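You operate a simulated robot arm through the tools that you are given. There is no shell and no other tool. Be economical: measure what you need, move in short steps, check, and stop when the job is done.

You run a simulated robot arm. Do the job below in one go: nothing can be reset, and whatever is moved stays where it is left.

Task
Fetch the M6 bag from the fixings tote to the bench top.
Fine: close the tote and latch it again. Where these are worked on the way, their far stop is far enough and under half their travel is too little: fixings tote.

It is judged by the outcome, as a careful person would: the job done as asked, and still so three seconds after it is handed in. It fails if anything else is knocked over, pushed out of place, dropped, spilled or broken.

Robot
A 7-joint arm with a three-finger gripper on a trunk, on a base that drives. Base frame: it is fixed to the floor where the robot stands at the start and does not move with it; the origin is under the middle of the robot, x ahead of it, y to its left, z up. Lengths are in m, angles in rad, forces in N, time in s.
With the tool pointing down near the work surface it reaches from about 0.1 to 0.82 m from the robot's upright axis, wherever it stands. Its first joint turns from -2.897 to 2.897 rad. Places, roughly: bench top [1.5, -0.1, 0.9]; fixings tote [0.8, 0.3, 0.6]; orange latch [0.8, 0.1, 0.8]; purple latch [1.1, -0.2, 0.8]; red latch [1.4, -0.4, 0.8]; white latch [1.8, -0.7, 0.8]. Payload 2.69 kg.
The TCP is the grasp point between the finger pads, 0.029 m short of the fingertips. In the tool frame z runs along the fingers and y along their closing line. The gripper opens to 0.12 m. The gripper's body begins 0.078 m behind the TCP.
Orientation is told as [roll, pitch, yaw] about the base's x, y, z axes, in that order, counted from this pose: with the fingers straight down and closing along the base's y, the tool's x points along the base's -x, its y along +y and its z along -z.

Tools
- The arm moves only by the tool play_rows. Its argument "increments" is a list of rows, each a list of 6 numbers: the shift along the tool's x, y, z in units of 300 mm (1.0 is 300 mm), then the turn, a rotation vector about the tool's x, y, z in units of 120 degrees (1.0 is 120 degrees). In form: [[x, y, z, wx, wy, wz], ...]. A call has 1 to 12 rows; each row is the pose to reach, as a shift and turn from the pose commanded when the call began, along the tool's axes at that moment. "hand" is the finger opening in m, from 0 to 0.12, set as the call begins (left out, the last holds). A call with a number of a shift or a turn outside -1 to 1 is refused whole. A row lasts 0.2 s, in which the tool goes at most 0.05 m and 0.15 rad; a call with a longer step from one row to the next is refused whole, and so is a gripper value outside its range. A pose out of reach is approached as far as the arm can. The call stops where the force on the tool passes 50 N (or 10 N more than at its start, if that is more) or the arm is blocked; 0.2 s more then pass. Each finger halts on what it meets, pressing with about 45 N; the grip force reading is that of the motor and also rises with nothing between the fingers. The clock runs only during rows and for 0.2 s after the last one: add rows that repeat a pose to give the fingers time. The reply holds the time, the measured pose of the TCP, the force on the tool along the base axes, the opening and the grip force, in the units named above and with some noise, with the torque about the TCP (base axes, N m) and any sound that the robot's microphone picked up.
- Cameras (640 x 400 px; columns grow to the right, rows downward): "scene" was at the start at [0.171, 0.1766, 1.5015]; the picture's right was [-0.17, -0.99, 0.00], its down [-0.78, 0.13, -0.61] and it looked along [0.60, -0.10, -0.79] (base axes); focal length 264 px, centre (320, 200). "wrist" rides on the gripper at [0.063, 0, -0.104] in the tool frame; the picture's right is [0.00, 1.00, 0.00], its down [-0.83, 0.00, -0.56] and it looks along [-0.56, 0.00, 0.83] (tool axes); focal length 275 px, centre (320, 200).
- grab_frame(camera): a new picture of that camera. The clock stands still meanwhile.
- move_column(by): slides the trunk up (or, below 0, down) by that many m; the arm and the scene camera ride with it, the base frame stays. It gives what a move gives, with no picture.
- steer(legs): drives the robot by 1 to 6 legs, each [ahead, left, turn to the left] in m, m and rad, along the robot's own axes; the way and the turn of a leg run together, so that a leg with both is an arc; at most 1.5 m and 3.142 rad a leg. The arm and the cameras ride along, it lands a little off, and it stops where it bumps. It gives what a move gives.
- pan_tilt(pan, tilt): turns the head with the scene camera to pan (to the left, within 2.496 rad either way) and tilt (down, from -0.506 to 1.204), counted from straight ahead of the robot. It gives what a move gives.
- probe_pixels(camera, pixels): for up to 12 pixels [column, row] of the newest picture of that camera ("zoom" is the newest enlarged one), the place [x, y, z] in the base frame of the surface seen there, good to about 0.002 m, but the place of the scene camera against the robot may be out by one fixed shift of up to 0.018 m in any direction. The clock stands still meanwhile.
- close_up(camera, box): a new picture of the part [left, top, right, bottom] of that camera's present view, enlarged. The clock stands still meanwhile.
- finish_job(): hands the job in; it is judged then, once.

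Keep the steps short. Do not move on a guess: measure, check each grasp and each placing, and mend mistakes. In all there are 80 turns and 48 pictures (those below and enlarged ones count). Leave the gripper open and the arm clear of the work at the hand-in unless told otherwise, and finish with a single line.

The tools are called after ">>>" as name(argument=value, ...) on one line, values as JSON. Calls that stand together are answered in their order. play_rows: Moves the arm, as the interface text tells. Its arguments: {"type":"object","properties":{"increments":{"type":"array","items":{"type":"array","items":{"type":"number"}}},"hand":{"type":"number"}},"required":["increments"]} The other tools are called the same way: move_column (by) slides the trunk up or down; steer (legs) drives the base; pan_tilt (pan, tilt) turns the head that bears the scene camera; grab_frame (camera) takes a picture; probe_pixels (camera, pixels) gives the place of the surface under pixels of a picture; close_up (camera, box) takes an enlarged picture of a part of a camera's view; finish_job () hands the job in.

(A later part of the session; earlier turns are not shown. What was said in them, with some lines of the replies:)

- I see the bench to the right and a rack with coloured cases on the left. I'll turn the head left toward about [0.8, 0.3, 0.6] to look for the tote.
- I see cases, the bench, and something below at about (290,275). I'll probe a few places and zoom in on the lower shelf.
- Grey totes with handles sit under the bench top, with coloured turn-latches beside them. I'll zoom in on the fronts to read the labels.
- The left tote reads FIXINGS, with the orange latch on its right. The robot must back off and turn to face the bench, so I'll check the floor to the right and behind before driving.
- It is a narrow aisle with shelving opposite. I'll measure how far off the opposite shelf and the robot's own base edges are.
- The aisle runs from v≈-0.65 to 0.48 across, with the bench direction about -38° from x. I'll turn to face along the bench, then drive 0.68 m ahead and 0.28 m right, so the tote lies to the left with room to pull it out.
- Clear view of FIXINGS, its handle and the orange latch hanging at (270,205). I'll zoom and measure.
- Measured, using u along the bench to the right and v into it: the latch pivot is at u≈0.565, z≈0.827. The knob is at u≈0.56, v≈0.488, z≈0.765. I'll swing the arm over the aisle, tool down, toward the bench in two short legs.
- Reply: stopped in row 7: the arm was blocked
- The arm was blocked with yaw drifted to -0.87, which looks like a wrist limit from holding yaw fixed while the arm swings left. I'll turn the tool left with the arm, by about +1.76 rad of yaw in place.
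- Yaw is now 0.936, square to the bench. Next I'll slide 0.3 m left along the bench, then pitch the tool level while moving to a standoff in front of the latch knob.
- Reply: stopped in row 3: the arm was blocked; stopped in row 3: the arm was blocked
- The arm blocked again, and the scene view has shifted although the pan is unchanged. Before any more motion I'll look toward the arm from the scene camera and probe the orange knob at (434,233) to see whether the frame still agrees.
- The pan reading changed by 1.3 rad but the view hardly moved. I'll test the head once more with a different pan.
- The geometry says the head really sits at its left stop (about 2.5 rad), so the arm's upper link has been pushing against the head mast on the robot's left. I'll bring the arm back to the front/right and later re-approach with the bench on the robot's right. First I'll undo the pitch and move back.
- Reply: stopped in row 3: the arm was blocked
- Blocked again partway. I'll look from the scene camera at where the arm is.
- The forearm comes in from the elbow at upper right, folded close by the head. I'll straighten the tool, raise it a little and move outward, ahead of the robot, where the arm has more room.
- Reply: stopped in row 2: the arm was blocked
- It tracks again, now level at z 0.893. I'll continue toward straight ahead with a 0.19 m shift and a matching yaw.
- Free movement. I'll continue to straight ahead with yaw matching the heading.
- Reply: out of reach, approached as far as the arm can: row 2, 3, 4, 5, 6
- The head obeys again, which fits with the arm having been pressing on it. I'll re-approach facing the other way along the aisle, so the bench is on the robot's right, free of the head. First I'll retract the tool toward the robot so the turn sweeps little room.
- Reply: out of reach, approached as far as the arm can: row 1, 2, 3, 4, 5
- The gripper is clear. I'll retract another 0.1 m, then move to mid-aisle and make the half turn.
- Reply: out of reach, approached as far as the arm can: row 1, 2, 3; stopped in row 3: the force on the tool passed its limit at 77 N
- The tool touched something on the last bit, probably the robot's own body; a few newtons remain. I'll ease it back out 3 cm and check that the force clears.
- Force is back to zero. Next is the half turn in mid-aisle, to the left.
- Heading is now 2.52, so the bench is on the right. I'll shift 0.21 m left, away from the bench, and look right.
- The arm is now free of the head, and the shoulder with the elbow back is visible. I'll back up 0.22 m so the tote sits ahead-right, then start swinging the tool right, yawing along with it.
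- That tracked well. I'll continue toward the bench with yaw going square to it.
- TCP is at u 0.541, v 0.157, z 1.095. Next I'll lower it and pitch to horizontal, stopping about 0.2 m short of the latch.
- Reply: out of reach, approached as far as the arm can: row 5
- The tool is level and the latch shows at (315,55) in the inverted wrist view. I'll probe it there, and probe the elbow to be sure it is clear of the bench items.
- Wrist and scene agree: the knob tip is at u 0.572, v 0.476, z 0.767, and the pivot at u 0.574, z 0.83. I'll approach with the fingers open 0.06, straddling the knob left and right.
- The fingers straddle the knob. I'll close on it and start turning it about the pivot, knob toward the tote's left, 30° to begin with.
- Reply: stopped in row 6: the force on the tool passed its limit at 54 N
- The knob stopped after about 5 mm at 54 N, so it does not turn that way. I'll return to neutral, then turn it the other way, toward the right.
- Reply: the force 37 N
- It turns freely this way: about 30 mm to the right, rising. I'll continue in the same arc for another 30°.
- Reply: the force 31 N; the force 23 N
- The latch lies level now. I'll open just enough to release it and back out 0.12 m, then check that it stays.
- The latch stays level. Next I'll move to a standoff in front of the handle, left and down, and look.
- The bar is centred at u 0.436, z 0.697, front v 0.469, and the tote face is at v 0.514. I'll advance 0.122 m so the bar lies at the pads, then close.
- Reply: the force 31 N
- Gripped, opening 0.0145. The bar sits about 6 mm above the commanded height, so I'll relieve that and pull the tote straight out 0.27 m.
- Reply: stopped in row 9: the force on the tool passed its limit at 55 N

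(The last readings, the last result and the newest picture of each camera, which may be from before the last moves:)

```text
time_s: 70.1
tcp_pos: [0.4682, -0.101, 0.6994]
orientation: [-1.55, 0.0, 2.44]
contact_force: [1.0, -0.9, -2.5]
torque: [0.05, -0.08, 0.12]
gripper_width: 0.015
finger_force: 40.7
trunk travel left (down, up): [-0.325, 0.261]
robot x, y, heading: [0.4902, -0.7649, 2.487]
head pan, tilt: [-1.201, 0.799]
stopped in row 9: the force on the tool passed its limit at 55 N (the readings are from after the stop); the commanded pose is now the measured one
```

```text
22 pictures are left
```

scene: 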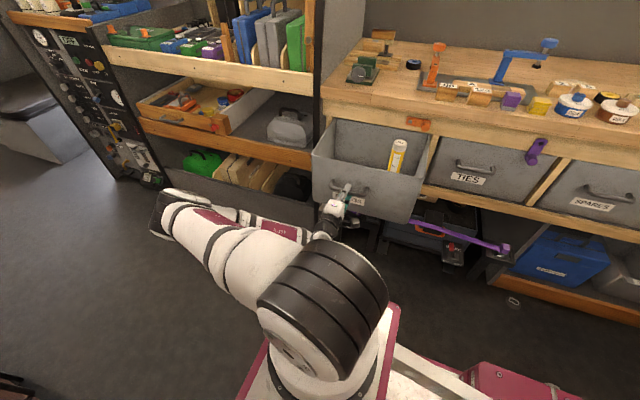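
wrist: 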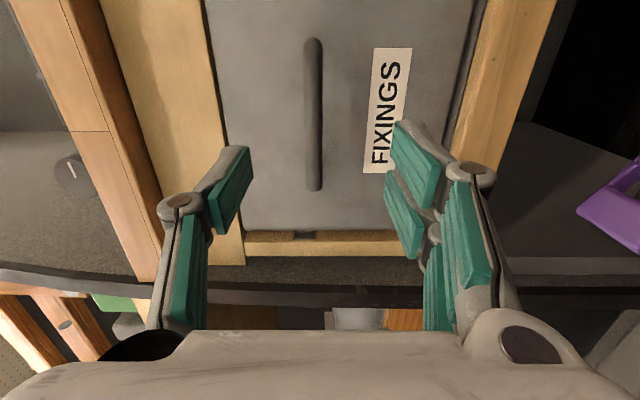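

The tote is out 0.27 m against its stop and the inside is visible. I'll release the handle, back off, and zoom in on the tote.

>>> play_rows(hand=0.06, increments=[[0, 0, 0, 0, 0, 0], [0, 0, 0, 0, 0, 0], [0, 0, -0.1, 0, 0, 0], [0, 0, -0.22, 0, 0, 0]])

>>> close_up(camera="scene", box=[290, 90, 450, 230])

```text
time_s: 71.1
tcp_pos: [0.4272, -0.1514, 0.7026]
orientation: [-1.552, 0.001, 2.439]
contact_force: [0.3, 0.8, -1.1]
torque: [0.0, -0.02, 0.0]
gripper_width: 0.06
finger_force: 0.1
trunk travel left (down, up): [-0.325, 0.261]
robot x, y, heading: [0.497, -0.7659, 2.483]
head pan, tilt: [-1.201, 0.799]
```

```text
2.86 times, centred on (370, 160) of scene
```

zoom: 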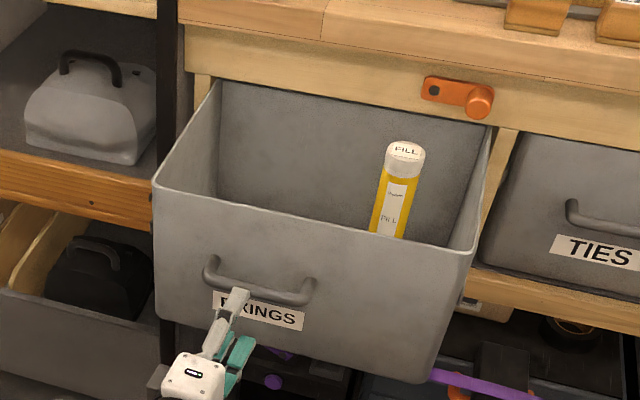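

A filler tube stands in the tote and the M6 bag must be lower, behind the front wall. I'll raise the arm and pitch the tool down so the wrist camera can look in from above.

>>> play_rows(hand=0.12, increments=[[0, -0.09, -0.02, 0, 0, 0], [0, -0.18, -0.02, -0.06, 0, 0], [0, -0.27, -0.02, -0.125, 0, 0], [0, -0.36, -0.02, -0.19, 0, 0], [0, -0.45, 0, -0.25, 0, 0], [0, -0.54, 0, -0.32, 0, 0], [0, -0.63, 0, -0.39, 0, 0], [0, -0.72, 0, -0.46, 0, 0], [0, -0.81, 0, -0.53, 0, 0], [0, -0.9, 0, -0.6, 0, 0], [0, -1.0, 0, -0.67, 0, 0], [0, -1.0, 0, -0.74, 0, 0]])

>>> grab_frame(camera="wrist")

```text
time_s: 73.7
tcp_pos: [0.4295, -0.149, 1.0009]
orientation: [-0.004, -0.003, 2.439]
contact_force: [-0.2, 0.0, -0.4]
torque: [0.02, -0.03, 0.01]
gripper_width: 0.1203
finger_force: 0.0
out of reach, approached as far as the arm can: row 5
trunk travel left (down, up): [-0.325, 0.261]
robot x, y, heading: [0.4912, -0.764, 2.49]
head pan, tilt: [-1.201, 0.799]
```

```text
20 pictures are left
```

wrist: 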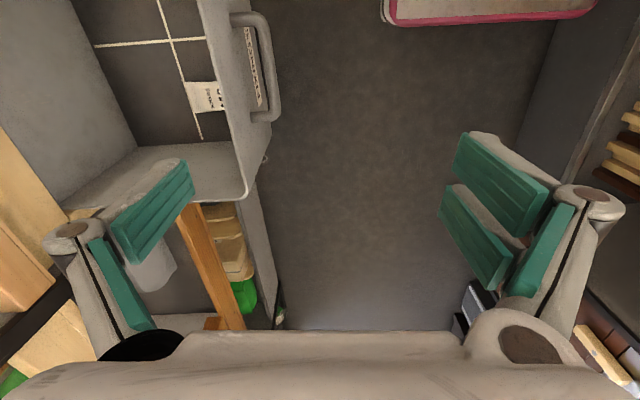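

Tool-down works here. A labelled bag shows at (205,95) in a divided tote. I'll move in over the tote and look again.

>>> play_rows(increments=[[0.04, -0.14, 0, 0, 0, 0], [0.08, -0.28, 0, 0, 0, 0], [0.12, -0.42, 0, 0, 0, 0], [0.16, -0.56, 0, 0, 0, 0], [0.2, -0.7, 0, 0, 0, 0]])

>>> grab_frame(camera="wrist")

```text
time_s: 74.9
tcp_pos: [0.6128, -0.0261, 1.005]
orientation: [-0.003, 0.0, 2.438]
contact_force: [-0.1, 0.9, 1.6]
torque: [-0.01, 0.0, 0.0]
gripper_width: 0.1199
finger_force: 0.1
trunk travel left (down, up): [-0.325, 0.261]
robot x, y, heading: [0.4933, -0.7617, 2.494]
head pan, tilt: [-1.201, 0.799]
```

```text
19 pictures are left
```

wrist: 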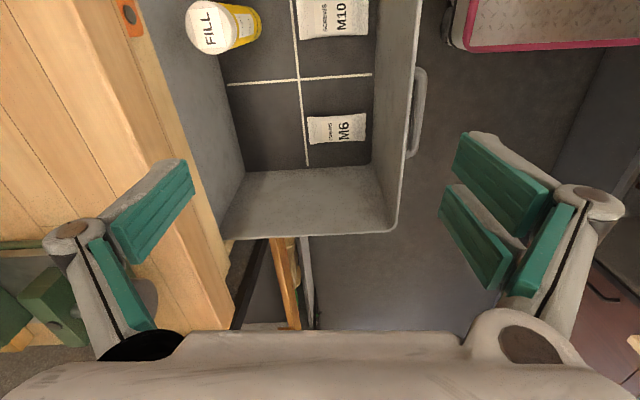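

M6 is at (337,128), M10 at (335,15) and the filler tube at (225,28). I'll measure the bag and the tote.

>>> probe_pixels(camera="wrist", pixels=[[337, 128], [312, 130], [362, 128], [337, 118], [337, 140], [275, 130], [280, 165], [360, 160], [398, 160], [230, 180], [335, 36], [215, 30]])

>>> close_up(camera="wrist", box=[180, 0, 440, 200])

```text
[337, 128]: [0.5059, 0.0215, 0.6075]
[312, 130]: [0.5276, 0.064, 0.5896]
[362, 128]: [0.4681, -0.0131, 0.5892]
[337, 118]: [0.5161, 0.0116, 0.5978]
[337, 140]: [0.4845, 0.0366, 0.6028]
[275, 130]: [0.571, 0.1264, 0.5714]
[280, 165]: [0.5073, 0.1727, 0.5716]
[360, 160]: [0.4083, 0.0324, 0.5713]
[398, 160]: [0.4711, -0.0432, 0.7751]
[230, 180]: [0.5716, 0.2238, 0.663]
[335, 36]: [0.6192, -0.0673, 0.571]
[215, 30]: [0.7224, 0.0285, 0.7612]
```

```text
2.00 times, centred on (310, 100) of wrist
```

zoom: 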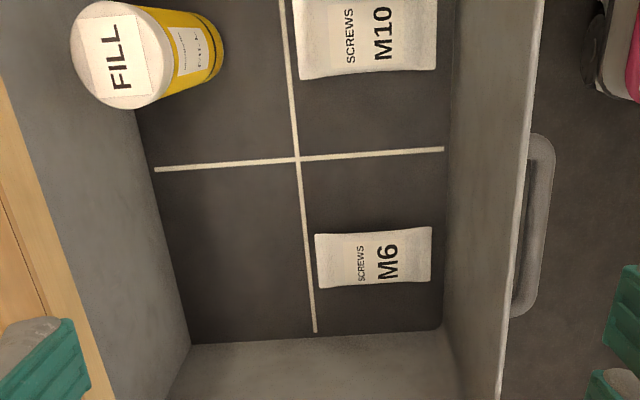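

The M6 bag is about 0.10 m long along v, centred near (0.498, 0.025), with its top at z 0.608 and the floor at 0.571. I must close across its width, along u. With the camera facing inward it will miss the tote's front wall, so I'll try yaw +1.61 here, at height.

>>> play_rows(increments=[[0, 0, 0, 0, 0, -0.07], [0, 0, 0, 0, 0, -0.14], [0, 0, 0, 0, 0, -0.21], [0, 0, 0, 0, 0, -0.28], [0, 0, 0, 0, 0, -0.35], [0, 0, 0, 0, 0, -0.42], [0, 0, 0, 0, 0, -0.49], [0, 0, 0, 0, 0, -0.56], [0, 0, 0, 0, 0, -0.63], [0, 0, 0, 0, 0, -0.7], [0, 0, 0, 0, 0, -0.77]])

```text
time_s: 77.3
tcp_pos: [0.6106, -0.0259, 1.0027]
orientation: [-0.001, 0.001, -2.228]
contact_force: [0.2, 0.8, -0.3]
torque: [-0.02, -0.03, 0.0]
gripper_width: 0.1197
finger_force: 0.1
trunk travel left (down, up): [-0.325, 0.261]
robot x, y, heading: [0.4935, -0.7611, 2.489]
head pan, tilt: [-1.201, 0.799]
```

That yaw works. I'll move over the bag and descend to z 0.80, then look.

>>> play_rows(hand=0.09, increments=[[-0.02, -0.134, 0, 0, 0, 0], [-0.04, -0.268, 0, 0, 0, 0], [-0.056, -0.402, 0, 0, 0, 0], [-0.056, -0.402, 0.15, 0, 0, 0], [-0.056, -0.402, 0.3, 0, 0, 0], [-0.056, -0.402, 0.45, 0, 0, 0], [-0.056, -0.402, 0.58, 0, 0, 0], [-0.056, -0.402, 0.667, 0, 0, 0]])

>>> grab_frame(camera="wrist")

```text
time_s: 79.1
tcp_pos: [0.5051, 0.0384, 0.7978]
orientation: [-0.001, 0.001, -2.23]
contact_force: [-0.4, -0.1, 0.9]
torque: [0.01, 0.0, -0.01]
gripper_width: 0.0899
finger_force: 0.0
trunk travel left (down, up): [-0.325, 0.261]
robot x, y, heading: [0.492, -0.7623, 2.49]
head pan, tilt: [-1.201, 0.799]
```

```text
17 pictures are left
```

wrist: 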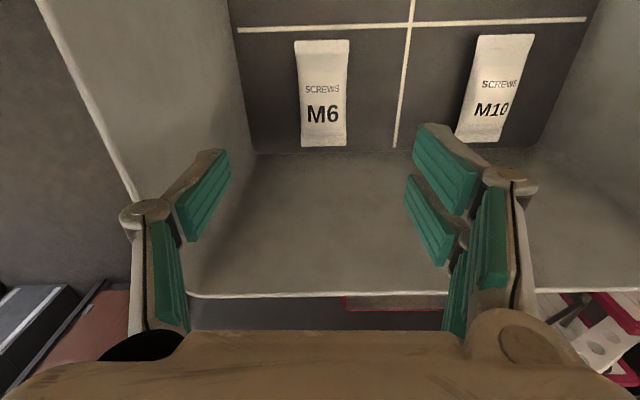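

>>> probe_pixels(camera="wrist", pixels=[[323, 95], [301, 95], [345, 95], [320, 45], [325, 142], [225, 100], [250, 150], [325, 292], [70, 60], [325, 153]])

```text
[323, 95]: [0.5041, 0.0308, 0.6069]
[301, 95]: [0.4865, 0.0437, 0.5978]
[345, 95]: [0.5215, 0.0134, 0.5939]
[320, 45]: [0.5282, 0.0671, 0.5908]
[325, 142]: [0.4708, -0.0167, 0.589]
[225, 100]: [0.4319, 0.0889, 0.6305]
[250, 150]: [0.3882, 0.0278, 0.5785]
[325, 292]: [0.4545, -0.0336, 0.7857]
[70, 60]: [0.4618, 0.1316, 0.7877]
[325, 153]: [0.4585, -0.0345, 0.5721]
```

The bag is 0.05 m wide and I'm within 5 mm of its centre, with the walls clear by more than 3 cm. I'll descend to TCP z 0.604 (tips 4 mm above the floor).

>>> play_rows(hand=0.078, increments=[[-0.01, 0.015, 0.13, 0, 0, 0], [-0.01, 0.015, 0.26, 0, 0, 0], [-0.01, 0.015, 0.39, 0, 0, 0], [-0.01, 0.015, 0.52, 0, 0, 0], [-0.01, 0.015, 0.6, 0, 0, 0], [-0.01, 0.015, 0.642, 0, 0, 0]])

>>> play_rows(hand=0.0, increments=[[0, 0, 0, 0, 0, 0], [0, 0, 0, 0, 0, 0], [0, 0, 0, 0, 0, 0], [0, 0, 0, 0, 0, 0]])

```text
time_s: 80.5
tcp_pos: [0.508, 0.0304, 0.6099]
orientation: [0.001, 0.002, -2.231]
contact_force: [0.4, -0.6, 0.1]
torque: [-0.03, -0.04, 0.0]
gripper_width: 0.0779
finger_force: 0.1
trunk travel left (down, up): [-0.325, 0.261]
robot x, y, heading: [0.4953, -0.765, 2.493]
head pan, tilt: [-1.201, 0.799]
```

```text
time_s: 81.5
tcp_pos: [0.5088, 0.0302, 0.6103]
orientation: [0.001, 0.001, -2.231]
contact_force: [0.2, 1.2, 1.3]
torque: [0.1, -0.03, 0.02]
gripper_width: 0.0528
finger_force: 44.8
trunk travel left (down, up): [-0.325, 0.261]
robot x, y, heading: [0.4913, -0.7613, 2.487]
head pan, tilt: [-1.201, 0.799]
```

Gripped with opening 0.0528, matching the bag's width. I'll lift straight up 0.3 m and check.

>>> play_rows(increments=[[0, 0, -0.1, 0, 0, 0], [0, 0, -0.22, 0, 0, 0], [0, 0, -0.35, 0, 0, 0], [0, 0, -0.48, 0, 0, 0], [0, 0, -0.61, 0, 0, 0], [0, 0, -0.74, 0, 0, 0], [0, 0, -0.87, 0, 0, 0], [0, 0, -1.0, 0, 0, 0]])

>>> grab_frame(camera="wrist")

>>> grab_frame(camera="scene")

```text
time_s: 83.3
tcp_pos: [0.5046, 0.0307, 0.9039]
orientation: [0.0, 0.001, -2.231]
contact_force: [0.0, 0.3, 0.3]
torque: [-0.01, 0.0, 0.03]
gripper_width: 0.0
finger_force: 28.7
trunk travel left (down, up): [-0.325, 0.261]
robot x, y, heading: [0.4933, -0.7652, 2.488]
head pan, tilt: [-1.201, 0.799]
```

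```text
16 pictures are left
```

wrist: 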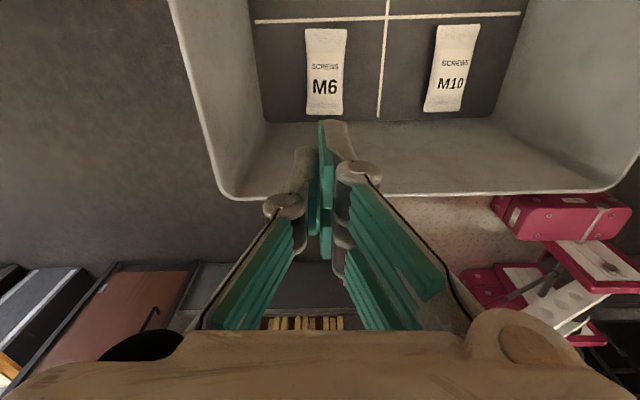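

```text
15 pictures are left
```

scene: 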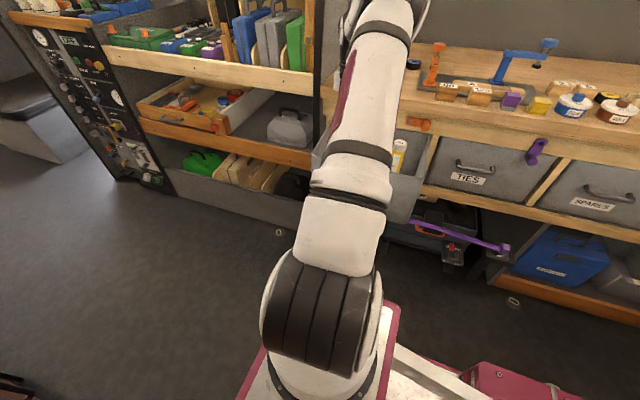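

The bag slipped out as it rose: the opening went to 0 and M6 still lies in its place. The pads were too high on the pillow. I'll go back down lower this time.

>>> play_rows(hand=0.075, increments=[[-0.02, 0, 0.05, 0, 0, 0], [-0.02, 0, 0.18, 0, 0, 0], [-0.02, 0, 0.31, 0, 0, 0], [-0.02, 0, 0.44, 0, 0, 0], [-0.02, 0, 0.57, 0, 0, 0], [-0.02, 0, 0.7, 0, 0, 0], [-0.02, 0, 0.83, 0, 0, 0], [-0.02, 0, 0.93, 0, 0, 0]])

>>> play_rows(increments=[[0, 0, 0.04, 0, 0, 0], [0, 0, 0.06, 0, 0, 0], [0, 0, 0.075, 0, 0, 0], [0, 0, 0.083, 0, 0, 0]])

```text
time_s: 85.1
tcp_pos: [0.5039, 0.022, 0.6307]
orientation: [0.0, 0.002, -2.232]
contact_force: [0.7, 0.5, 0.3]
torque: [-0.02, 0.06, 0.01]
gripper_width: 0.0748
finger_force: 0.2
trunk travel left (down, up): [-0.325, 0.261]
robot x, y, heading: [0.4952, -0.7642, 2.49]
head pan, tilt: [-1.201, 0.799]
```

```text
time_s: 86.1
tcp_pos: [0.5053, 0.0261, 0.6054]
orientation: [0.001, 0.002, -2.232]
contact_force: [-0.2, -0.4, 1.3]
torque: [0.0, 0.0, -0.01]
gripper_width: 0.0751
finger_force: 0.1
trunk travel left (down, up): [-0.325, 0.261]
robot x, y, heading: [0.4952, -0.7637, 2.493]
head pan, tilt: [-1.201, 0.799]
```

TCP z is 0.605 with no contact yet. I'll go down another 5 mm and close firmly, then lift slowly.

>>> play_rows(increments=[[0, 0, 0.008, 0, 0, 0], [0, 0, 0.017, 0, 0, 0]])

>>> play_rows(hand=0.0, increments=[[0, 0, 0, 0, 0, 0], [0, 0, 0, 0, 0, 0], [0, 0, 0, 0, 0, 0], [0, 0, 0, 0, 0, 0], [0, 0, -0.02, 0, 0, 0], [0, 0, -0.04, 0, 0, 0], [0, 0, -0.06, 0, 0, 0], [0, 0, -0.08, 0, 0, 0]])

```text
time_s: 86.7
tcp_pos: [0.504, 0.0257, 0.6009]
orientation: [0.001, 0.003, -2.23]
contact_force: [-0.1, 0.1, -0.9]
torque: [0.01, 0.01, -0.01]
gripper_width: 0.075
finger_force: 0.1
trunk travel left (down, up): [-0.325, 0.261]
robot x, y, heading: [0.4955, -0.7679, 2.49]
head pan, tilt: [-1.201, 0.799]
```

```text
time_s: 88.5
tcp_pos: [0.5054, 0.0259, 0.623]
orientation: [0.0, 0.001, -2.231]
contact_force: [-1.0, 0.2, -1.4]
torque: [-0.04, -0.01, 0.0]
gripper_width: 0.0522
finger_force: 45.0
trunk travel left (down, up): [-0.325, 0.261]
robot x, y, heading: [0.492, -0.7657, 2.491]
head pan, tilt: [-1.201, 0.799]
```

Still holding at 0.0522 after 2 cm. I'll lift slowly to above the rim, then check.

>>> play_rows(increments=[[0, 0, -0.03, 0, 0, 0], [0, 0, -0.06, 0, 0, 0], [0, 0, -0.1, 0, 0, 0], [0, 0, -0.15, 0, 0, 0], [0, 0, -0.2, 0, 0, 0], [0, 0, -0.26, 0, 0, 0], [0, 0, -0.32, 0, 0, 0], [0, 0, -0.38, 0, 0, 0], [0, 0, -0.44, 0, 0, 0], [0, 0, -0.5, 0, 0, 0], [0, 0, -0.56, 0, 0, 0], [0, 0, -0.62, 0, 0, 0]])

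>>> grab_frame(camera="wrist")

```text
time_s: 91.1
tcp_pos: [0.5036, 0.0248, 0.8096]
orientation: [-0.001, 0.001, -2.231]
contact_force: [0.3, -0.4, -2.0]
torque: [0.01, 0.0, -0.01]
gripper_width: 0.0521
finger_force: 45.0
trunk travel left (down, up): [-0.325, 0.261]
robot x, y, heading: [0.4949, -0.7664, 2.489]
head pan, tilt: [-1.201, 0.799]
```

```text
14 pictures are left
```

wrist: 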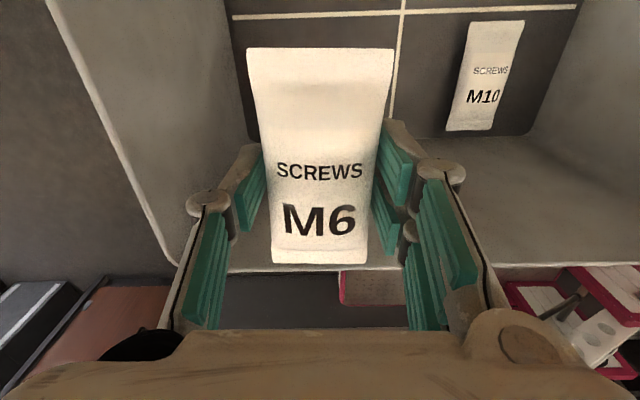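

M6 is held firmly. I'll raise the trunk 0.2 m, which lifts arm and camera, and look at the bench top for a free spot.

>>> move_column(by=0.2)

>>> close_up(camera="scene", box=[300, 20, 620, 220])

```text
time_s: 93.2
tcp_pos: [0.5037, 0.0254, 1.01]
orientation: [-0.002, 0.001, -2.23]
contact_force: [-0.7, 0.5, -1.9]
torque: [0.02, 0.0, 0.02]
gripper_width: 0.0522
finger_force: 44.7
trunk travel left (down, up): [-0.525, 0.061]
robot x, y, heading: [0.4918, -0.7615, 2.491]
head pan, tilt: [-1.201, 0.799]
```

```text
2.00 times, centred on (460, 120) of scene
```

zoom: 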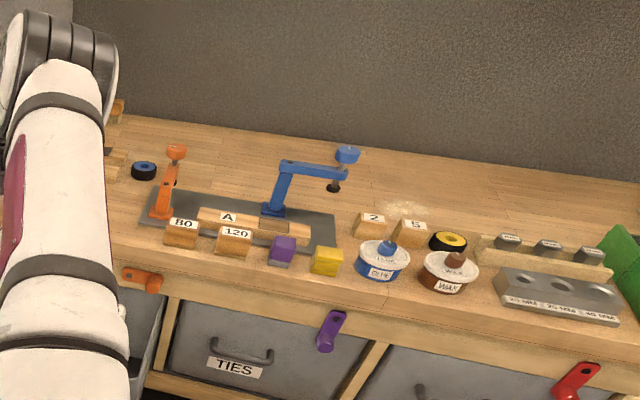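

There is bare bench to the left of the grey plate, around (120,220). I'll probe its limits.

>>> probe_pixels(camera="zoom", pixels=[[120, 215], [118, 240], [145, 222], [150, 195], [165, 240], [125, 180], [143, 170], [115, 165], [165, 212], [200, 245]])

>>> grab_frame(camera="wrist")

```text
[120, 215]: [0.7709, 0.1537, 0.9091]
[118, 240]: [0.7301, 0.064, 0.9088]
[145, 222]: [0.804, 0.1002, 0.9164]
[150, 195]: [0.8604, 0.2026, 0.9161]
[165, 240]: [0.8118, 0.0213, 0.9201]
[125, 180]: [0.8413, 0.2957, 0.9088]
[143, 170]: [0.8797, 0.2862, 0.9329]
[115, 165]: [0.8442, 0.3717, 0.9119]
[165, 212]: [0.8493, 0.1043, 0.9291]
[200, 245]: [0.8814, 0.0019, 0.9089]
```

```text
12 pictures are left
```

wrist: 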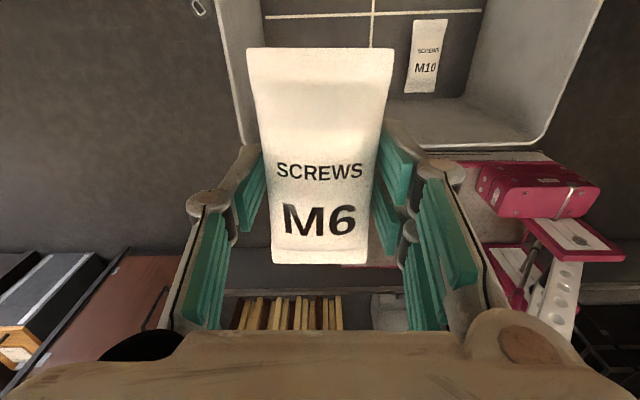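

The bench is bare at z 0.909 for u 0.42–0.56, between the vise and the plate, but that is 0.97 m from the robot's axis. I'll first shift the bag right 0.3 m and up 0.08 m over the aisle, then drive 0.2 m ahead and 0.18 m right, which puts it near the bench edge.

>>> play_rows(increments=[[0, 0.07, -0.08, 0, 0, 0], [0, 0.2, -0.14, 0, 0, 0], [0, 0.33, -0.2, 0, 0, 0], [0, 0.46, -0.267, 0, 0, 0], [0, 0.59, -0.267, 0, 0, 0], [0, 0.72, -0.267, 0, 0, 0], [0, 0.85, -0.267, 0, 0, 0], [0, 0.99, -0.267, 0, 0, 0]])

>>> steer(legs=[[0.2, -0.18, 0]])

```text
time_s: 95.0
tcp_pos: [0.7371, -0.1524, 1.0896]
orientation: [-0.002, 0.001, -2.231]
contact_force: [-0.7, -0.5, -1.4]
torque: [-0.03, -0.08, 0.0]
gripper_width: 0.052
finger_force: 45.1
trunk travel left (down, up): [-0.525, 0.061]
robot x, y, heading: [0.4915, -0.764, 2.487]
head pan, tilt: [-1.201, 0.799]
```

```text
time_s: 96.9
tcp_pos: [0.6835, 0.1138, 1.0907]
orientation: [-0.001, 0.004, -2.223]
contact_force: [-0.8, 0.2, -1.6]
torque: [-0.03, 0.04, 0.01]
gripper_width: 0.0521
finger_force: 44.8
trunk travel left (down, up): [-0.525, 0.061]
robot x, y, heading: [0.4472, -0.5014, 2.496]
head pan, tilt: [-1.201, 0.799]
```

At u 0.475, v 0.505. I'll move 0.086 m further in over the bench and look from both cameras before lowering.

>>> play_rows(increments=[[0.1, 0.01, 0, 0, 0, 0], [0.2, 0.02, 0, 0, 0, 0], [0.286, 0.033, 0, 0, 0, 0]])

>>> grab_frame(camera="wrist")

>>> grab_frame(camera="scene")

```text
time_s: 97.7
tcp_pos: [0.742, 0.1763, 1.0914]
orientation: [0.0, 0.0, -2.221]
contact_force: [-0.2, -0.4, -0.7]
torque: [0.01, -0.01, 0.03]
gripper_width: 0.0521
finger_force: 44.7
trunk travel left (down, up): [-0.525, 0.061]
robot x, y, heading: [0.4471, -0.5043, 2.495]
head pan, tilt: [-1.201, 0.799]
```

```text
11 pictures are left
```

wrist: 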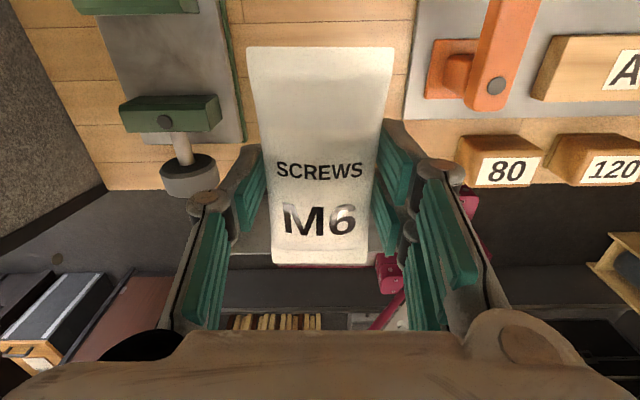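

```text
10 pictures are left
```

scene: 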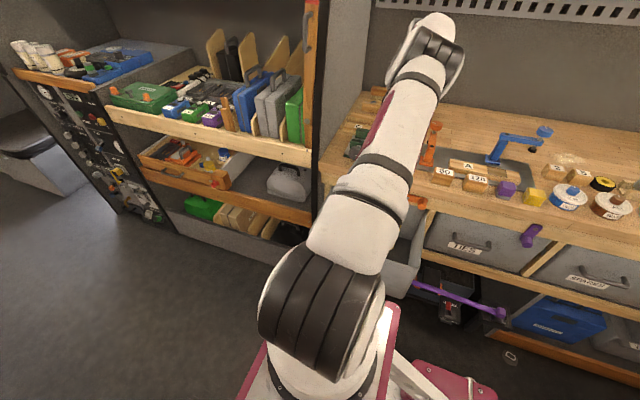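

>>> probe_pixels(camera="wrist", pixels=[[240, 120], [235, 60], [410, 100], [430, 90], [460, 160], [255, 30], [395, 60], [218, 125], [320, 30], [212, 170]])

```text
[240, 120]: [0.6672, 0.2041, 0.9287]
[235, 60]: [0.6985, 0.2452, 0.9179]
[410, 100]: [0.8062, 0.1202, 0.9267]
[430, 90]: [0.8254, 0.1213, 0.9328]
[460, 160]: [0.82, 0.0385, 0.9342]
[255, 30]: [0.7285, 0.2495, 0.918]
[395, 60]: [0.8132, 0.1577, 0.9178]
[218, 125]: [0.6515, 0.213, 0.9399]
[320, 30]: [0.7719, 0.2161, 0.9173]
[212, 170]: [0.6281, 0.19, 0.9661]
```

The gap between vise and plate is 0.16 m and the bag is within 4 mm of its middle. By the wrist camera the bench is at z 0.918, so the bag should touch at about TCP 0.947. I'll lower to 0.951.

>>> play_rows(increments=[[0, 0.005, 0.13, 0, 0, 0], [0, 0.01, 0.26, 0, 0, 0], [0, 0.013, 0.37, 0, 0, 0], [0, 0.013, 0.43, 0, 0, 0], [0, 0.013, 0.468, 0, 0, 0]])

>>> play_rows(increments=[[0, 0, 0.006, 0, 0, 0], [0, 0, 0.012, 0, 0, 0], [0, 0, 0.018, 0, 0, 0]])

```text
time_s: 98.9
tcp_pos: [0.7455, 0.1748, 0.9487]
orientation: [0.001, 0.002, -2.221]
contact_force: [0.3, 0.0, -1.6]
torque: [0.0, -0.02, -0.02]
gripper_width: 0.052
finger_force: 45.1
trunk travel left (down, up): [-0.525, 0.061]
robot x, y, heading: [0.4431, -0.5023, 2.497]
head pan, tilt: [-1.201, 0.799]
```

```text
time_s: 99.7
tcp_pos: [0.7478, 0.1735, 0.9482]
orientation: [-0.001, 0.009, -2.223]
contact_force: [-1.5, 0.7, 26.6]
torque: [-0.74, -0.17, 0.01]
gripper_width: 0.0519
finger_force: 44.9
trunk travel left (down, up): [-0.525, 0.061]
robot x, y, heading: [0.4442, -0.4999, 2.501]
head pan, tilt: [-1.201, 0.799]
```

The force rose to 26.6 N upward at z 0.948, so the bag is on the bench. I'll open and rise.

>>> play_rows(hand=0.08, increments=[[0, 0, -0.008, 0, 0, 0], [0, 0, -0.008, 0, 0, 0], [0, 0, -0.008, 0, 0, 0], [0, 0, -0.1, 0, 0, 0], [0, 0, -0.2, 0, 0, 0], [0, 0, -0.33, 0, 0, 0], [0, 0, -0.46, 0, 0, 0]])

>>> grab_frame(camera="wrist")

```text
time_s: 101.3
tcp_pos: [0.7455, 0.1737, 1.0821]
orientation: [0.001, -0.001, -2.222]
contact_force: [0.2, 0.3, 0.0]
torque: [-0.02, -0.02, 0.0]
gripper_width: 0.0803
finger_force: 0.1
trunk travel left (down, up): [-0.525, 0.061]
robot x, y, heading: [0.4485, -0.5018, 2.496]
head pan, tilt: [-1.201, 0.799]
```

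```text
9 pictures are left
```

wrist: 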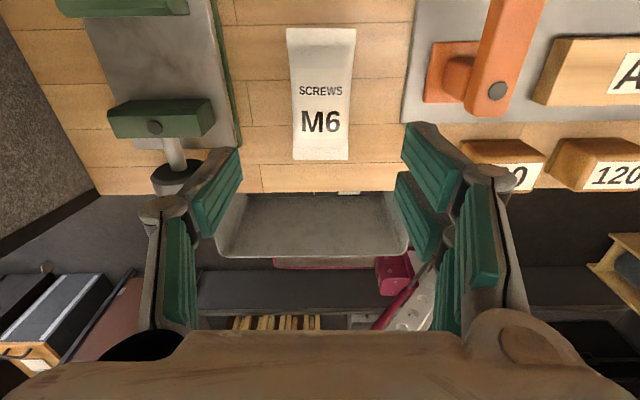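

The M6 bag lies flat on bare bench. I'll retrace: withdraw over the aisle, drive back to the earlier spot, and lower the trunk.

>>> play_rows(increments=[[-0.1, -0.01, 0, 0, 0, 0], [-0.2, -0.03, 0, 0, 0, 0], [-0.286, -0.045, 0, 0, 0, 0]])

>>> steer(legs=[[-0.2, 0.18, 0]])

>>> move_column(by=-0.2)

```text
time_s: 102.1
tcp_pos: [0.6823, 0.1138, 1.0812]
orientation: [0.0, 0.002, -2.225]
contact_force: [-0.5, 0.5, -0.8]
torque: [-0.01, 0.0, 0.01]
gripper_width: 0.0804
finger_force: 0.0
trunk travel left (down, up): [-0.525, 0.061]
robot x, y, heading: [0.4442, -0.4981, 2.496]
head pan, tilt: [-1.201, 0.799]
```

```text
time_s: 104.0
tcp_pos: [0.7275, -0.1495, 1.0817]
orientation: [0.0, 0.002, -2.215]
contact_force: [-0.7, 0.2, -0.3]
torque: [-0.02, -0.01, -0.04]
gripper_width: 0.0797
finger_force: 0.0
trunk travel left (down, up): [-0.525, 0.061]
robot x, y, heading: [0.4955, -0.7629, 2.502]
head pan, tilt: [-1.201, 0.799]
```

```text
time_s: 106.2
tcp_pos: [0.7301, -0.1486, 0.8813]
orientation: [0.0, 0.003, -2.216]
contact_force: [0.1, 0.1, 0.8]
torque: [-0.01, 0.02, -0.01]
gripper_width: 0.0802
finger_force: 0.0
trunk travel left (down, up): [-0.325, 0.261]
robot x, y, heading: [0.4926, -0.7615, 2.505]
head pan, tilt: [-1.201, 0.799]
```

Next I'll move out in front of the tote and bring the yaw back to 2.44, at height.

>>> play_rows(hand=0.06, increments=[[-0.066, -0.037, -0.03, 0, 0, 0.07], [-0.133, -0.074, -0.06, 0, 0, 0.14], [-0.2, -0.11, -0.09, 0, 0, 0.21], [-0.266, -0.147, -0.12, 0, 0, 0.28], [-0.333, -0.184, -0.15, 0, 0, 0.35], [-0.4, -0.22, -0.18, 0, 0, 0.42], [-0.466, -0.258, -0.21, 0, 0, 0.49], [-0.532, -0.295, -0.24, 0, 0, 0.56], [-0.6, -0.332, -0.27, 0, 0, 0.63], [-0.666, -0.368, -0.3, 0, 0, 0.7], [-0.732, -0.405, -0.333, 0, 0, 0.77]])

```text
time_s: 108.6
tcp_pos: [0.497, -0.2532, 0.9804]
orientation: [-0.003, -0.001, 2.451]
contact_force: [0.2, -0.5, -0.5]
torque: [-0.01, 0.06, -0.05]
gripper_width: 0.0599
finger_force: 0.1
trunk travel left (down, up): [-0.325, 0.261]
robot x, y, heading: [0.4966, -0.7633, 2.503]
head pan, tilt: [-1.201, 0.799]
```

Now I'll pitch to level while descending to the spot in front of the handle used before.

>>> play_rows(increments=[[-0.033, -0.009, 0.077, 0.0625, 0, 0], [-0.066, -0.019, 0.155, 0.125, 0, 0], [-0.1, -0.028, 0.232, 0.1875, 0, 0], [-0.132, -0.038, 0.309, 0.25, 0, 0], [-0.165, -0.047, 0.386, 0.3125, 0, 0], [-0.198, -0.057, 0.464, 0.375, 0, 0], [-0.231, -0.066, 0.541, 0.4375, 0, 0], [-0.264, -0.075, 0.618, 0.5, 0, 0], [-0.298, -0.085, 0.695, 0.5625, 0, 0], [-0.331, -0.094, 0.773, 0.625, 0, 0], [-0.364, -0.104, 0.85, 0.6875, 0, 0], [-0.397, -0.113, 0.927, 0.75, 0, 0]])

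>>> grab_frame(camera="wrist")

```text
time_s: 111.2
tcp_pos: [0.4262, -0.153, 0.7056]
orientation: [-1.576, 0.0, 2.456]
contact_force: [0.6, -0.1, 0.7]
torque: [0.02, 0.02, 0.01]
gripper_width: 0.06
finger_force: 0.2
out of reach, approached as far as the arm can: row 6, 7, 8
trunk travel left (down, up): [-0.325, 0.261]
robot x, y, heading: [0.4919, -0.7595, 2.505]
head pan, tilt: [-1.201, 0.799]
```

```text
8 pictures are left
```

wrist: 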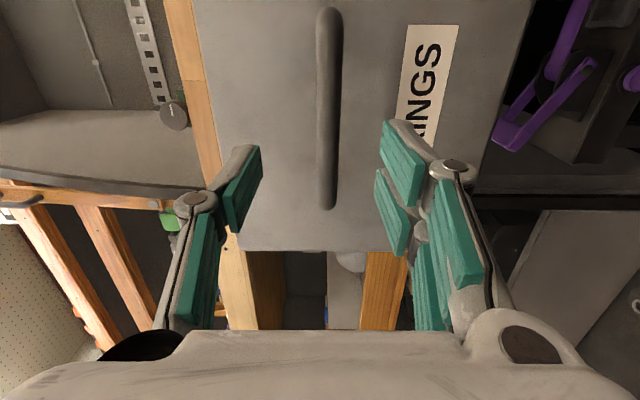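

The handle bar lies between the fingers. I'll advance 0.067 m and close on it.

>>> play_rows(increments=[[0, 0.02, 0.08, 0, 0, 0], [0, 0.02, 0.16, 0, 0, 0], [0, 0.02, 0.22, 0, 0, 0]])

>>> play_rows(hand=0.0, increments=[[0, 0, 0, 0, 0, 0], [0, 0, 0, 0, 0, 0], [0, 0, 0, 0, 0, 0]])

```text
time_s: 112.0
tcp_pos: [0.4698, -0.0972, 0.6968]
orientation: [-1.573, 0.001, 2.455]
contact_force: [0.2, 0.0, 0.9]
torque: [-0.01, 0.01, -0.01]
gripper_width: 0.0601
finger_force: 0.0
trunk travel left (down, up): [-0.325, 0.261]
robot x, y, heading: [0.4947, -0.7616, 2.504]
head pan, tilt: [-1.201, 0.799]
```

```text
time_s: 112.8
tcp_pos: [0.4709, -0.0994, 0.6997]
orientation: [-1.579, -0.001, 2.455]
contact_force: [-1.0, 2.6, 29.4]
torque: [0.13, -0.06, -0.14]
gripper_width: 0.0146
finger_force: 41.1
trunk travel left (down, up): [-0.325, 0.261]
robot x, y, heading: [0.4931, -0.7658, 2.509]
head pan, tilt: [-1.201, 0.799]
```

Gripped, opening 0.0146. I'll push the tote straight in 0.267 m plus a little, expecting the end stop.

>>> play_rows(increments=[[0, -0.012, 0.08, 0, 0, 0], [-0.002, -0.014, 0.2, 0, 0, 0], [-0.004, -0.014, 0.32, 0, 0, 0], [-0.006, -0.014, 0.44, 0, 0, 0], [-0.008, -0.014, 0.56, 0, 0, 0], [-0.01, -0.014, 0.68, 0, 0, 0], [-0.012, -0.014, 0.78, 0, 0, 0], [-0.013, -0.014, 0.84, 0, 0, 0], [-0.013, -0.014, 0.88, 0, 0, 0], [-0.013, -0.014, 0.91, 0, 0, 0], [-0.013, -0.014, 0.93, 0, 0, 0]])

```text
time_s: 115.2
tcp_pos: [0.6431, 0.119, 0.6998]
orientation: [-1.57, 0.001, 2.456]
contact_force: [-39.6, -13.0, -10.9]
torque: [0.3, 0.37, -0.26]
gripper_width: 0.0149
finger_force: 40.9
trunk travel left (down, up): [-0.325, 0.261]
robot x, y, heading: [0.4916, -0.7622, 2.502]
head pan, tilt: [-1.201, 0.799]
```

Pushing against 40 N at v 0.484, so the tote is against its stop. I'll relax, open, back off and look.

>>> play_rows(hand=0.05, increments=[[0, 0, -0.01, 0, 0, 0], [0, 0, -0.02, 0, 0, 0], [0, 0, -0.12, 0, 0, 0], [0, 0, -0.24, 0, 0, 0], [0, 0, -0.36, 0, 0, 0], [0, 0, -0.46, 0, 0, 0]])

>>> close_up(camera="scene", box=[290, 60, 470, 240])

```text
time_s: 116.6
tcp_pos: [0.5579, 0.0141, 0.7023]
orientation: [-1.573, 0.001, 2.456]
contact_force: [0.5, 1.2, 0.5]
torque: [0.01, -0.02, 0.02]
gripper_width: 0.0501
finger_force: 0.1
trunk travel left (down, up): [-0.325, 0.261]
robot x, y, heading: [0.4956, -0.7669, 2.511]
head pan, tilt: [-1.201, 0.799]
```

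```text
2.22 times, centred on (380, 150) of scene
```

zoom: 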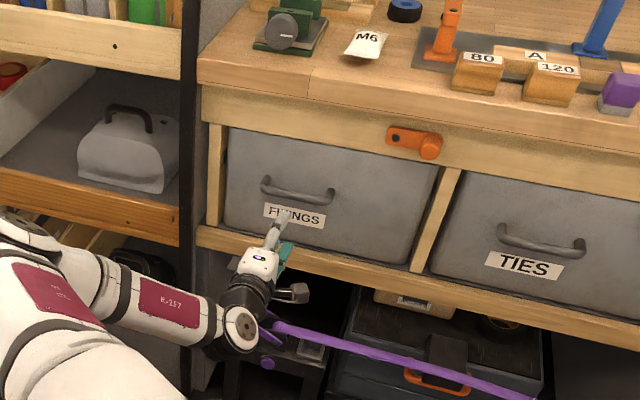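

The tote is shut, flush with TIES, and M6 lies on the bench. Next I'll re-latch, first moving to the earlier spot in front of the level knob.

>>> play_rows(hand=0.046, increments=[[0.109, -0.072, 0, 0, 0, 0], [0.218, -0.143, 0, 0, 0, 0], [0.327, -0.215, 0, 0, 0, 0], [0.436, -0.287, 0, 0, 0, 0], [0.545, -0.358, 0, 0, 0, 0], [0.654, -0.43, -0.003, 0, 0, 0]])

>>> grab_frame(camera="wrist")

```text
time_s: 118.0
tcp_pos: [0.7071, -0.1097, 0.8293]
orientation: [-1.572, 0.001, 2.455]
contact_force: [0.1, 0.5, -0.4]
torque: [0.01, -0.04, 0.0]
gripper_width: 0.0457
finger_force: 0.0
trunk travel left (down, up): [-0.325, 0.261]
robot x, y, heading: [0.4979, -0.7619, 2.506]
head pan, tilt: [-1.201, 0.799]
```

```text
6 pictures are left
```

wrist: 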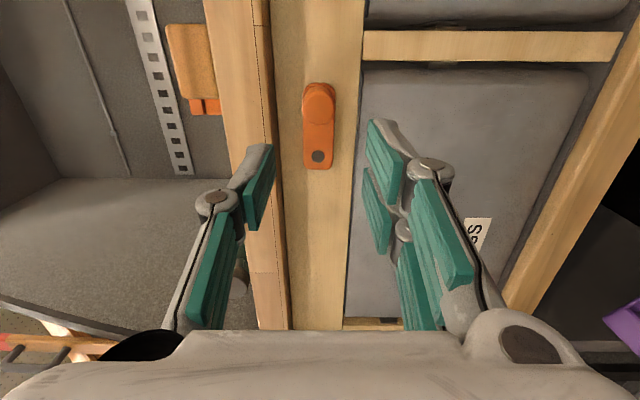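

Same alignment as at release. I'll advance 0.12 m with the fingers 46 mm apart, then close on the knob.

>>> play_rows(increments=[[0, -0.007, 0.12, 0, 0, 0], [0, -0.007, 0.24, 0, 0, 0], [0, -0.007, 0.33, 0, 0, 0], [0, -0.007, 0.395, 0, 0, 0]])

>>> play_rows(hand=0.0, increments=[[0, 0, 0, 0, 0, 0], [0, 0, 0, 0, 0, 0], [0, 0, 0, 0, 0, 0]])

```text
time_s: 119.0
tcp_pos: [0.7846, -0.0173, 0.8327]
orientation: [-1.572, 0.0, 2.455]
contact_force: [0.2, -0.3, -0.5]
torque: [0.01, -0.04, -0.02]
gripper_width: 0.0459
finger_force: 0.0
trunk travel left (down, up): [-0.325, 0.261]
robot x, y, heading: [0.4959, -0.7625, 2.506]
head pan, tilt: [-1.201, 0.799]
```

```text
time_s: 119.8
tcp_pos: [0.7845, -0.02, 0.8321]
orientation: [-1.574, 0.0, 2.456]
contact_force: [4.8, 1.3, -5.1]
torque: [-0.31, -0.13, -0.12]
gripper_width: 0.0281
finger_force: 45.1
trunk travel left (down, up): [-0.325, 0.261]
robot x, y, heading: [0.4955, -0.7603, 2.505]
head pan, tilt: [-1.201, 0.799]
```

The knob is held, opening 0.028. I'll turn it back down in 30° arcs.

>>> play_rows(increments=[[-0.0018, 0.0274, 0, 0, 0, 0.0625], [-0.0072, 0.0544, 0, 0, 0, 0.125], [-0.016, 0.0804, 0, 0, 0, 0.1875], [-0.0281, 0.105, 0, 0, 0, 0.25]])

>>> play_rows(increments=[[-0.0018, 0.0274, 0, 0, 0, 0.0625], [-0.0072, 0.0544, 0, 0, 0, 0.125], [-0.016, 0.0804, 0, 0, 0, 0.1875], [-0.0281, 0.105, 0, 0, 0, 0.25]])

>>> play_rows(increments=[[-0.0018, 0.0274, 0, 0, 0, 0.0625], [-0.0072, 0.0544, 0, 0, 0, 0.125], [-0.016, 0.0804, 0, 0, 0, 0.1875], [-0.0281, 0.105, 0, 0, 0, 0.25]])

```text
time_s: 120.8
tcp_pos: [0.7773, -0.0149, 0.8012]
orientation: [-1.576, -0.528, 2.453]
contact_force: [24.0, 12.6, -4.6]
torque: [-0.42, 0.52, -1.13]
gripper_width: 0.0281
finger_force: 45.4
trunk travel left (down, up): [-0.325, 0.261]
robot x, y, heading: [0.498, -0.7673, 2.505]
head pan, tilt: [-1.201, 0.799]
```

```text
time_s: 121.8
tcp_pos: [0.7585, -0.0011, 0.7777]
orientation: [-1.571, -1.05, 2.453]
contact_force: [2.5, -6.4, -6.1]
torque: [-0.55, 0.59, -0.49]
gripper_width: 0.028
finger_force: 45.3
trunk travel left (down, up): [-0.325, 0.261]
robot x, y, heading: [0.4917, -0.7598, 2.504]
head pan, tilt: [-1.201, 0.799]
```

```text
time_s: 122.8
tcp_pos: [0.734, 0.0185, 0.7699]
orientation: [2.664, -1.567, -1.78]
contact_force: [-20.6, -34.1, 0.8]
torque: [0.08, -0.36, 0.0]
gripper_width: 0.0286
finger_force: 45.5
trunk travel left (down, up): [-0.325, 0.261]
robot x, y, heading: [0.492, -0.7644, 2.503]
head pan, tilt: [-1.201, 0.799]
```

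The knob is back down at u 0.573, z 0.77. I'll release, back off and check.

>>> play_rows(hand=0.06, increments=[[0, 0, -0.01, 0, 0, 0], [0, 0, -0.02, 0, 0, 0], [0, 0, -0.12, 0, 0, 0], [0, 0, -0.25, 0, 0, 0], [0, 0, -0.38, 0, 0, 0], [0, 0, -0.5, 0, 0, 0], [0, 0, -0.62, 0, 0, 0]])

>>> grab_frame(camera="wrist")

>>> close_up(camera="scene", box=[290, 60, 470, 240])

```text
time_s: 124.4
tcp_pos: [0.6163, -0.1254, 0.7705]
orientation: [3.073, -1.566, -2.187]
contact_force: [0.2, -0.1, -0.9]
torque: [0.06, 0.04, 0.03]
gripper_width: 0.0602
finger_force: 0.0
trunk travel left (down, up): [-0.325, 0.261]
robot x, y, heading: [0.4934, -0.7664, 2.503]
head pan, tilt: [-1.201, 0.799]
```

```text
5 pictures are left
```

wrist: 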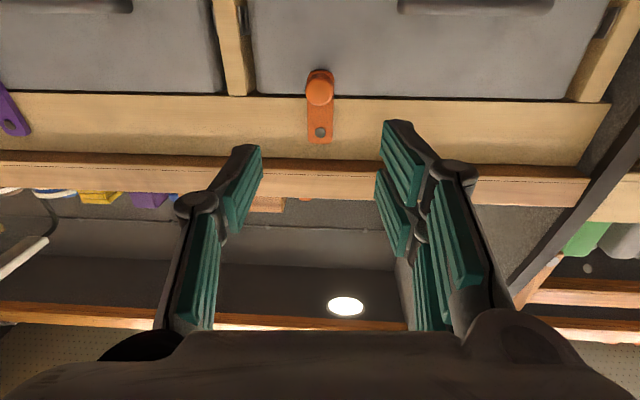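

```text
2.22 times, centred on (380, 150) of scene
```

zoom: 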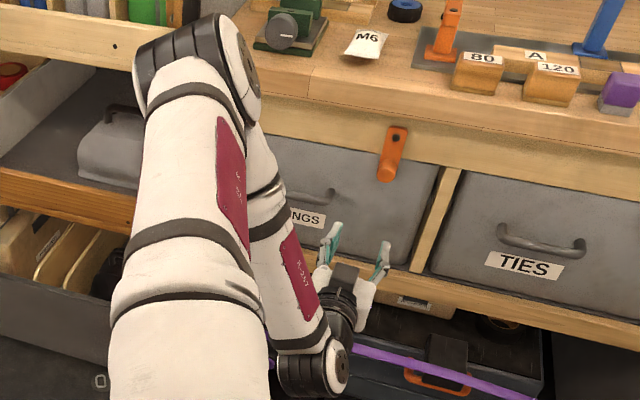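

The latch hangs down over the tote again and M6 is on the bench. I'll compare its position with the start readings.

>>> probe_pixels(camera="wrist", pixels=[[319, 88], [319, 80], [319, 131], [400, 60], [400, 110], [300, 40]])

```text
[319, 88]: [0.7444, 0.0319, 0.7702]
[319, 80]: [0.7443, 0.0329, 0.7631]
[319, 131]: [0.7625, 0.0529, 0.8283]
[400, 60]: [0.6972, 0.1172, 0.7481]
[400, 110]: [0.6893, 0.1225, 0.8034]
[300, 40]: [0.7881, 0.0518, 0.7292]
```

Knob, pivot and tote face all match the start readings within 2 mm. I'll open the gripper wide and back off a little more.

>>> play_rows(hand=0.12, increments=[[0, 0, -0.08, 0, 0, 0], [0, 0, -0.16, 0, 0, 0], [0, 0, -0.2, 0, 0, 0]])

>>> grab_frame(camera="scene")

```text
time_s: 125.2
tcp_pos: [0.5787, -0.1704, 0.7701]
orientation: [3.021, -1.569, -2.137]
contact_force: [0.1, -0.4, -0.3]
torque: [0.0, -0.02, 0.03]
gripper_width: 0.1199
finger_force: 0.0
trunk travel left (down, up): [-0.325, 0.261]
robot x, y, heading: [0.4914, -0.7655, 2.503]
head pan, tilt: [-1.201, 0.799]
```

```text
3 pictures are left
```

scene: 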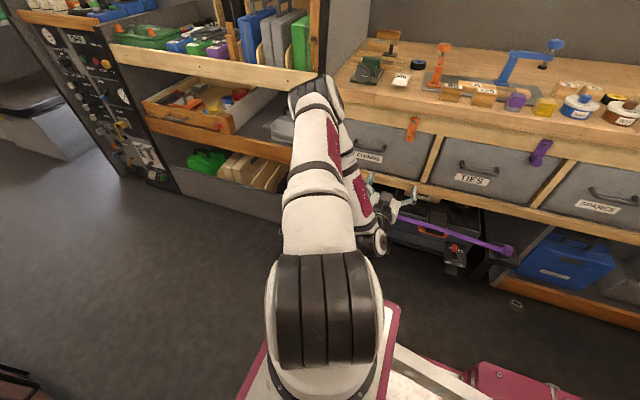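

Everything is in place: the bag is on the bench, the tote is closed and latched, and the arm is clear with the gripper open. I'll hand it in.

>>> finish_job()

```text
The job is handed in.
```

The M6 bag is on the bench top, the fixings tote is closed and latched again, and the arm is clear with the gripper open.
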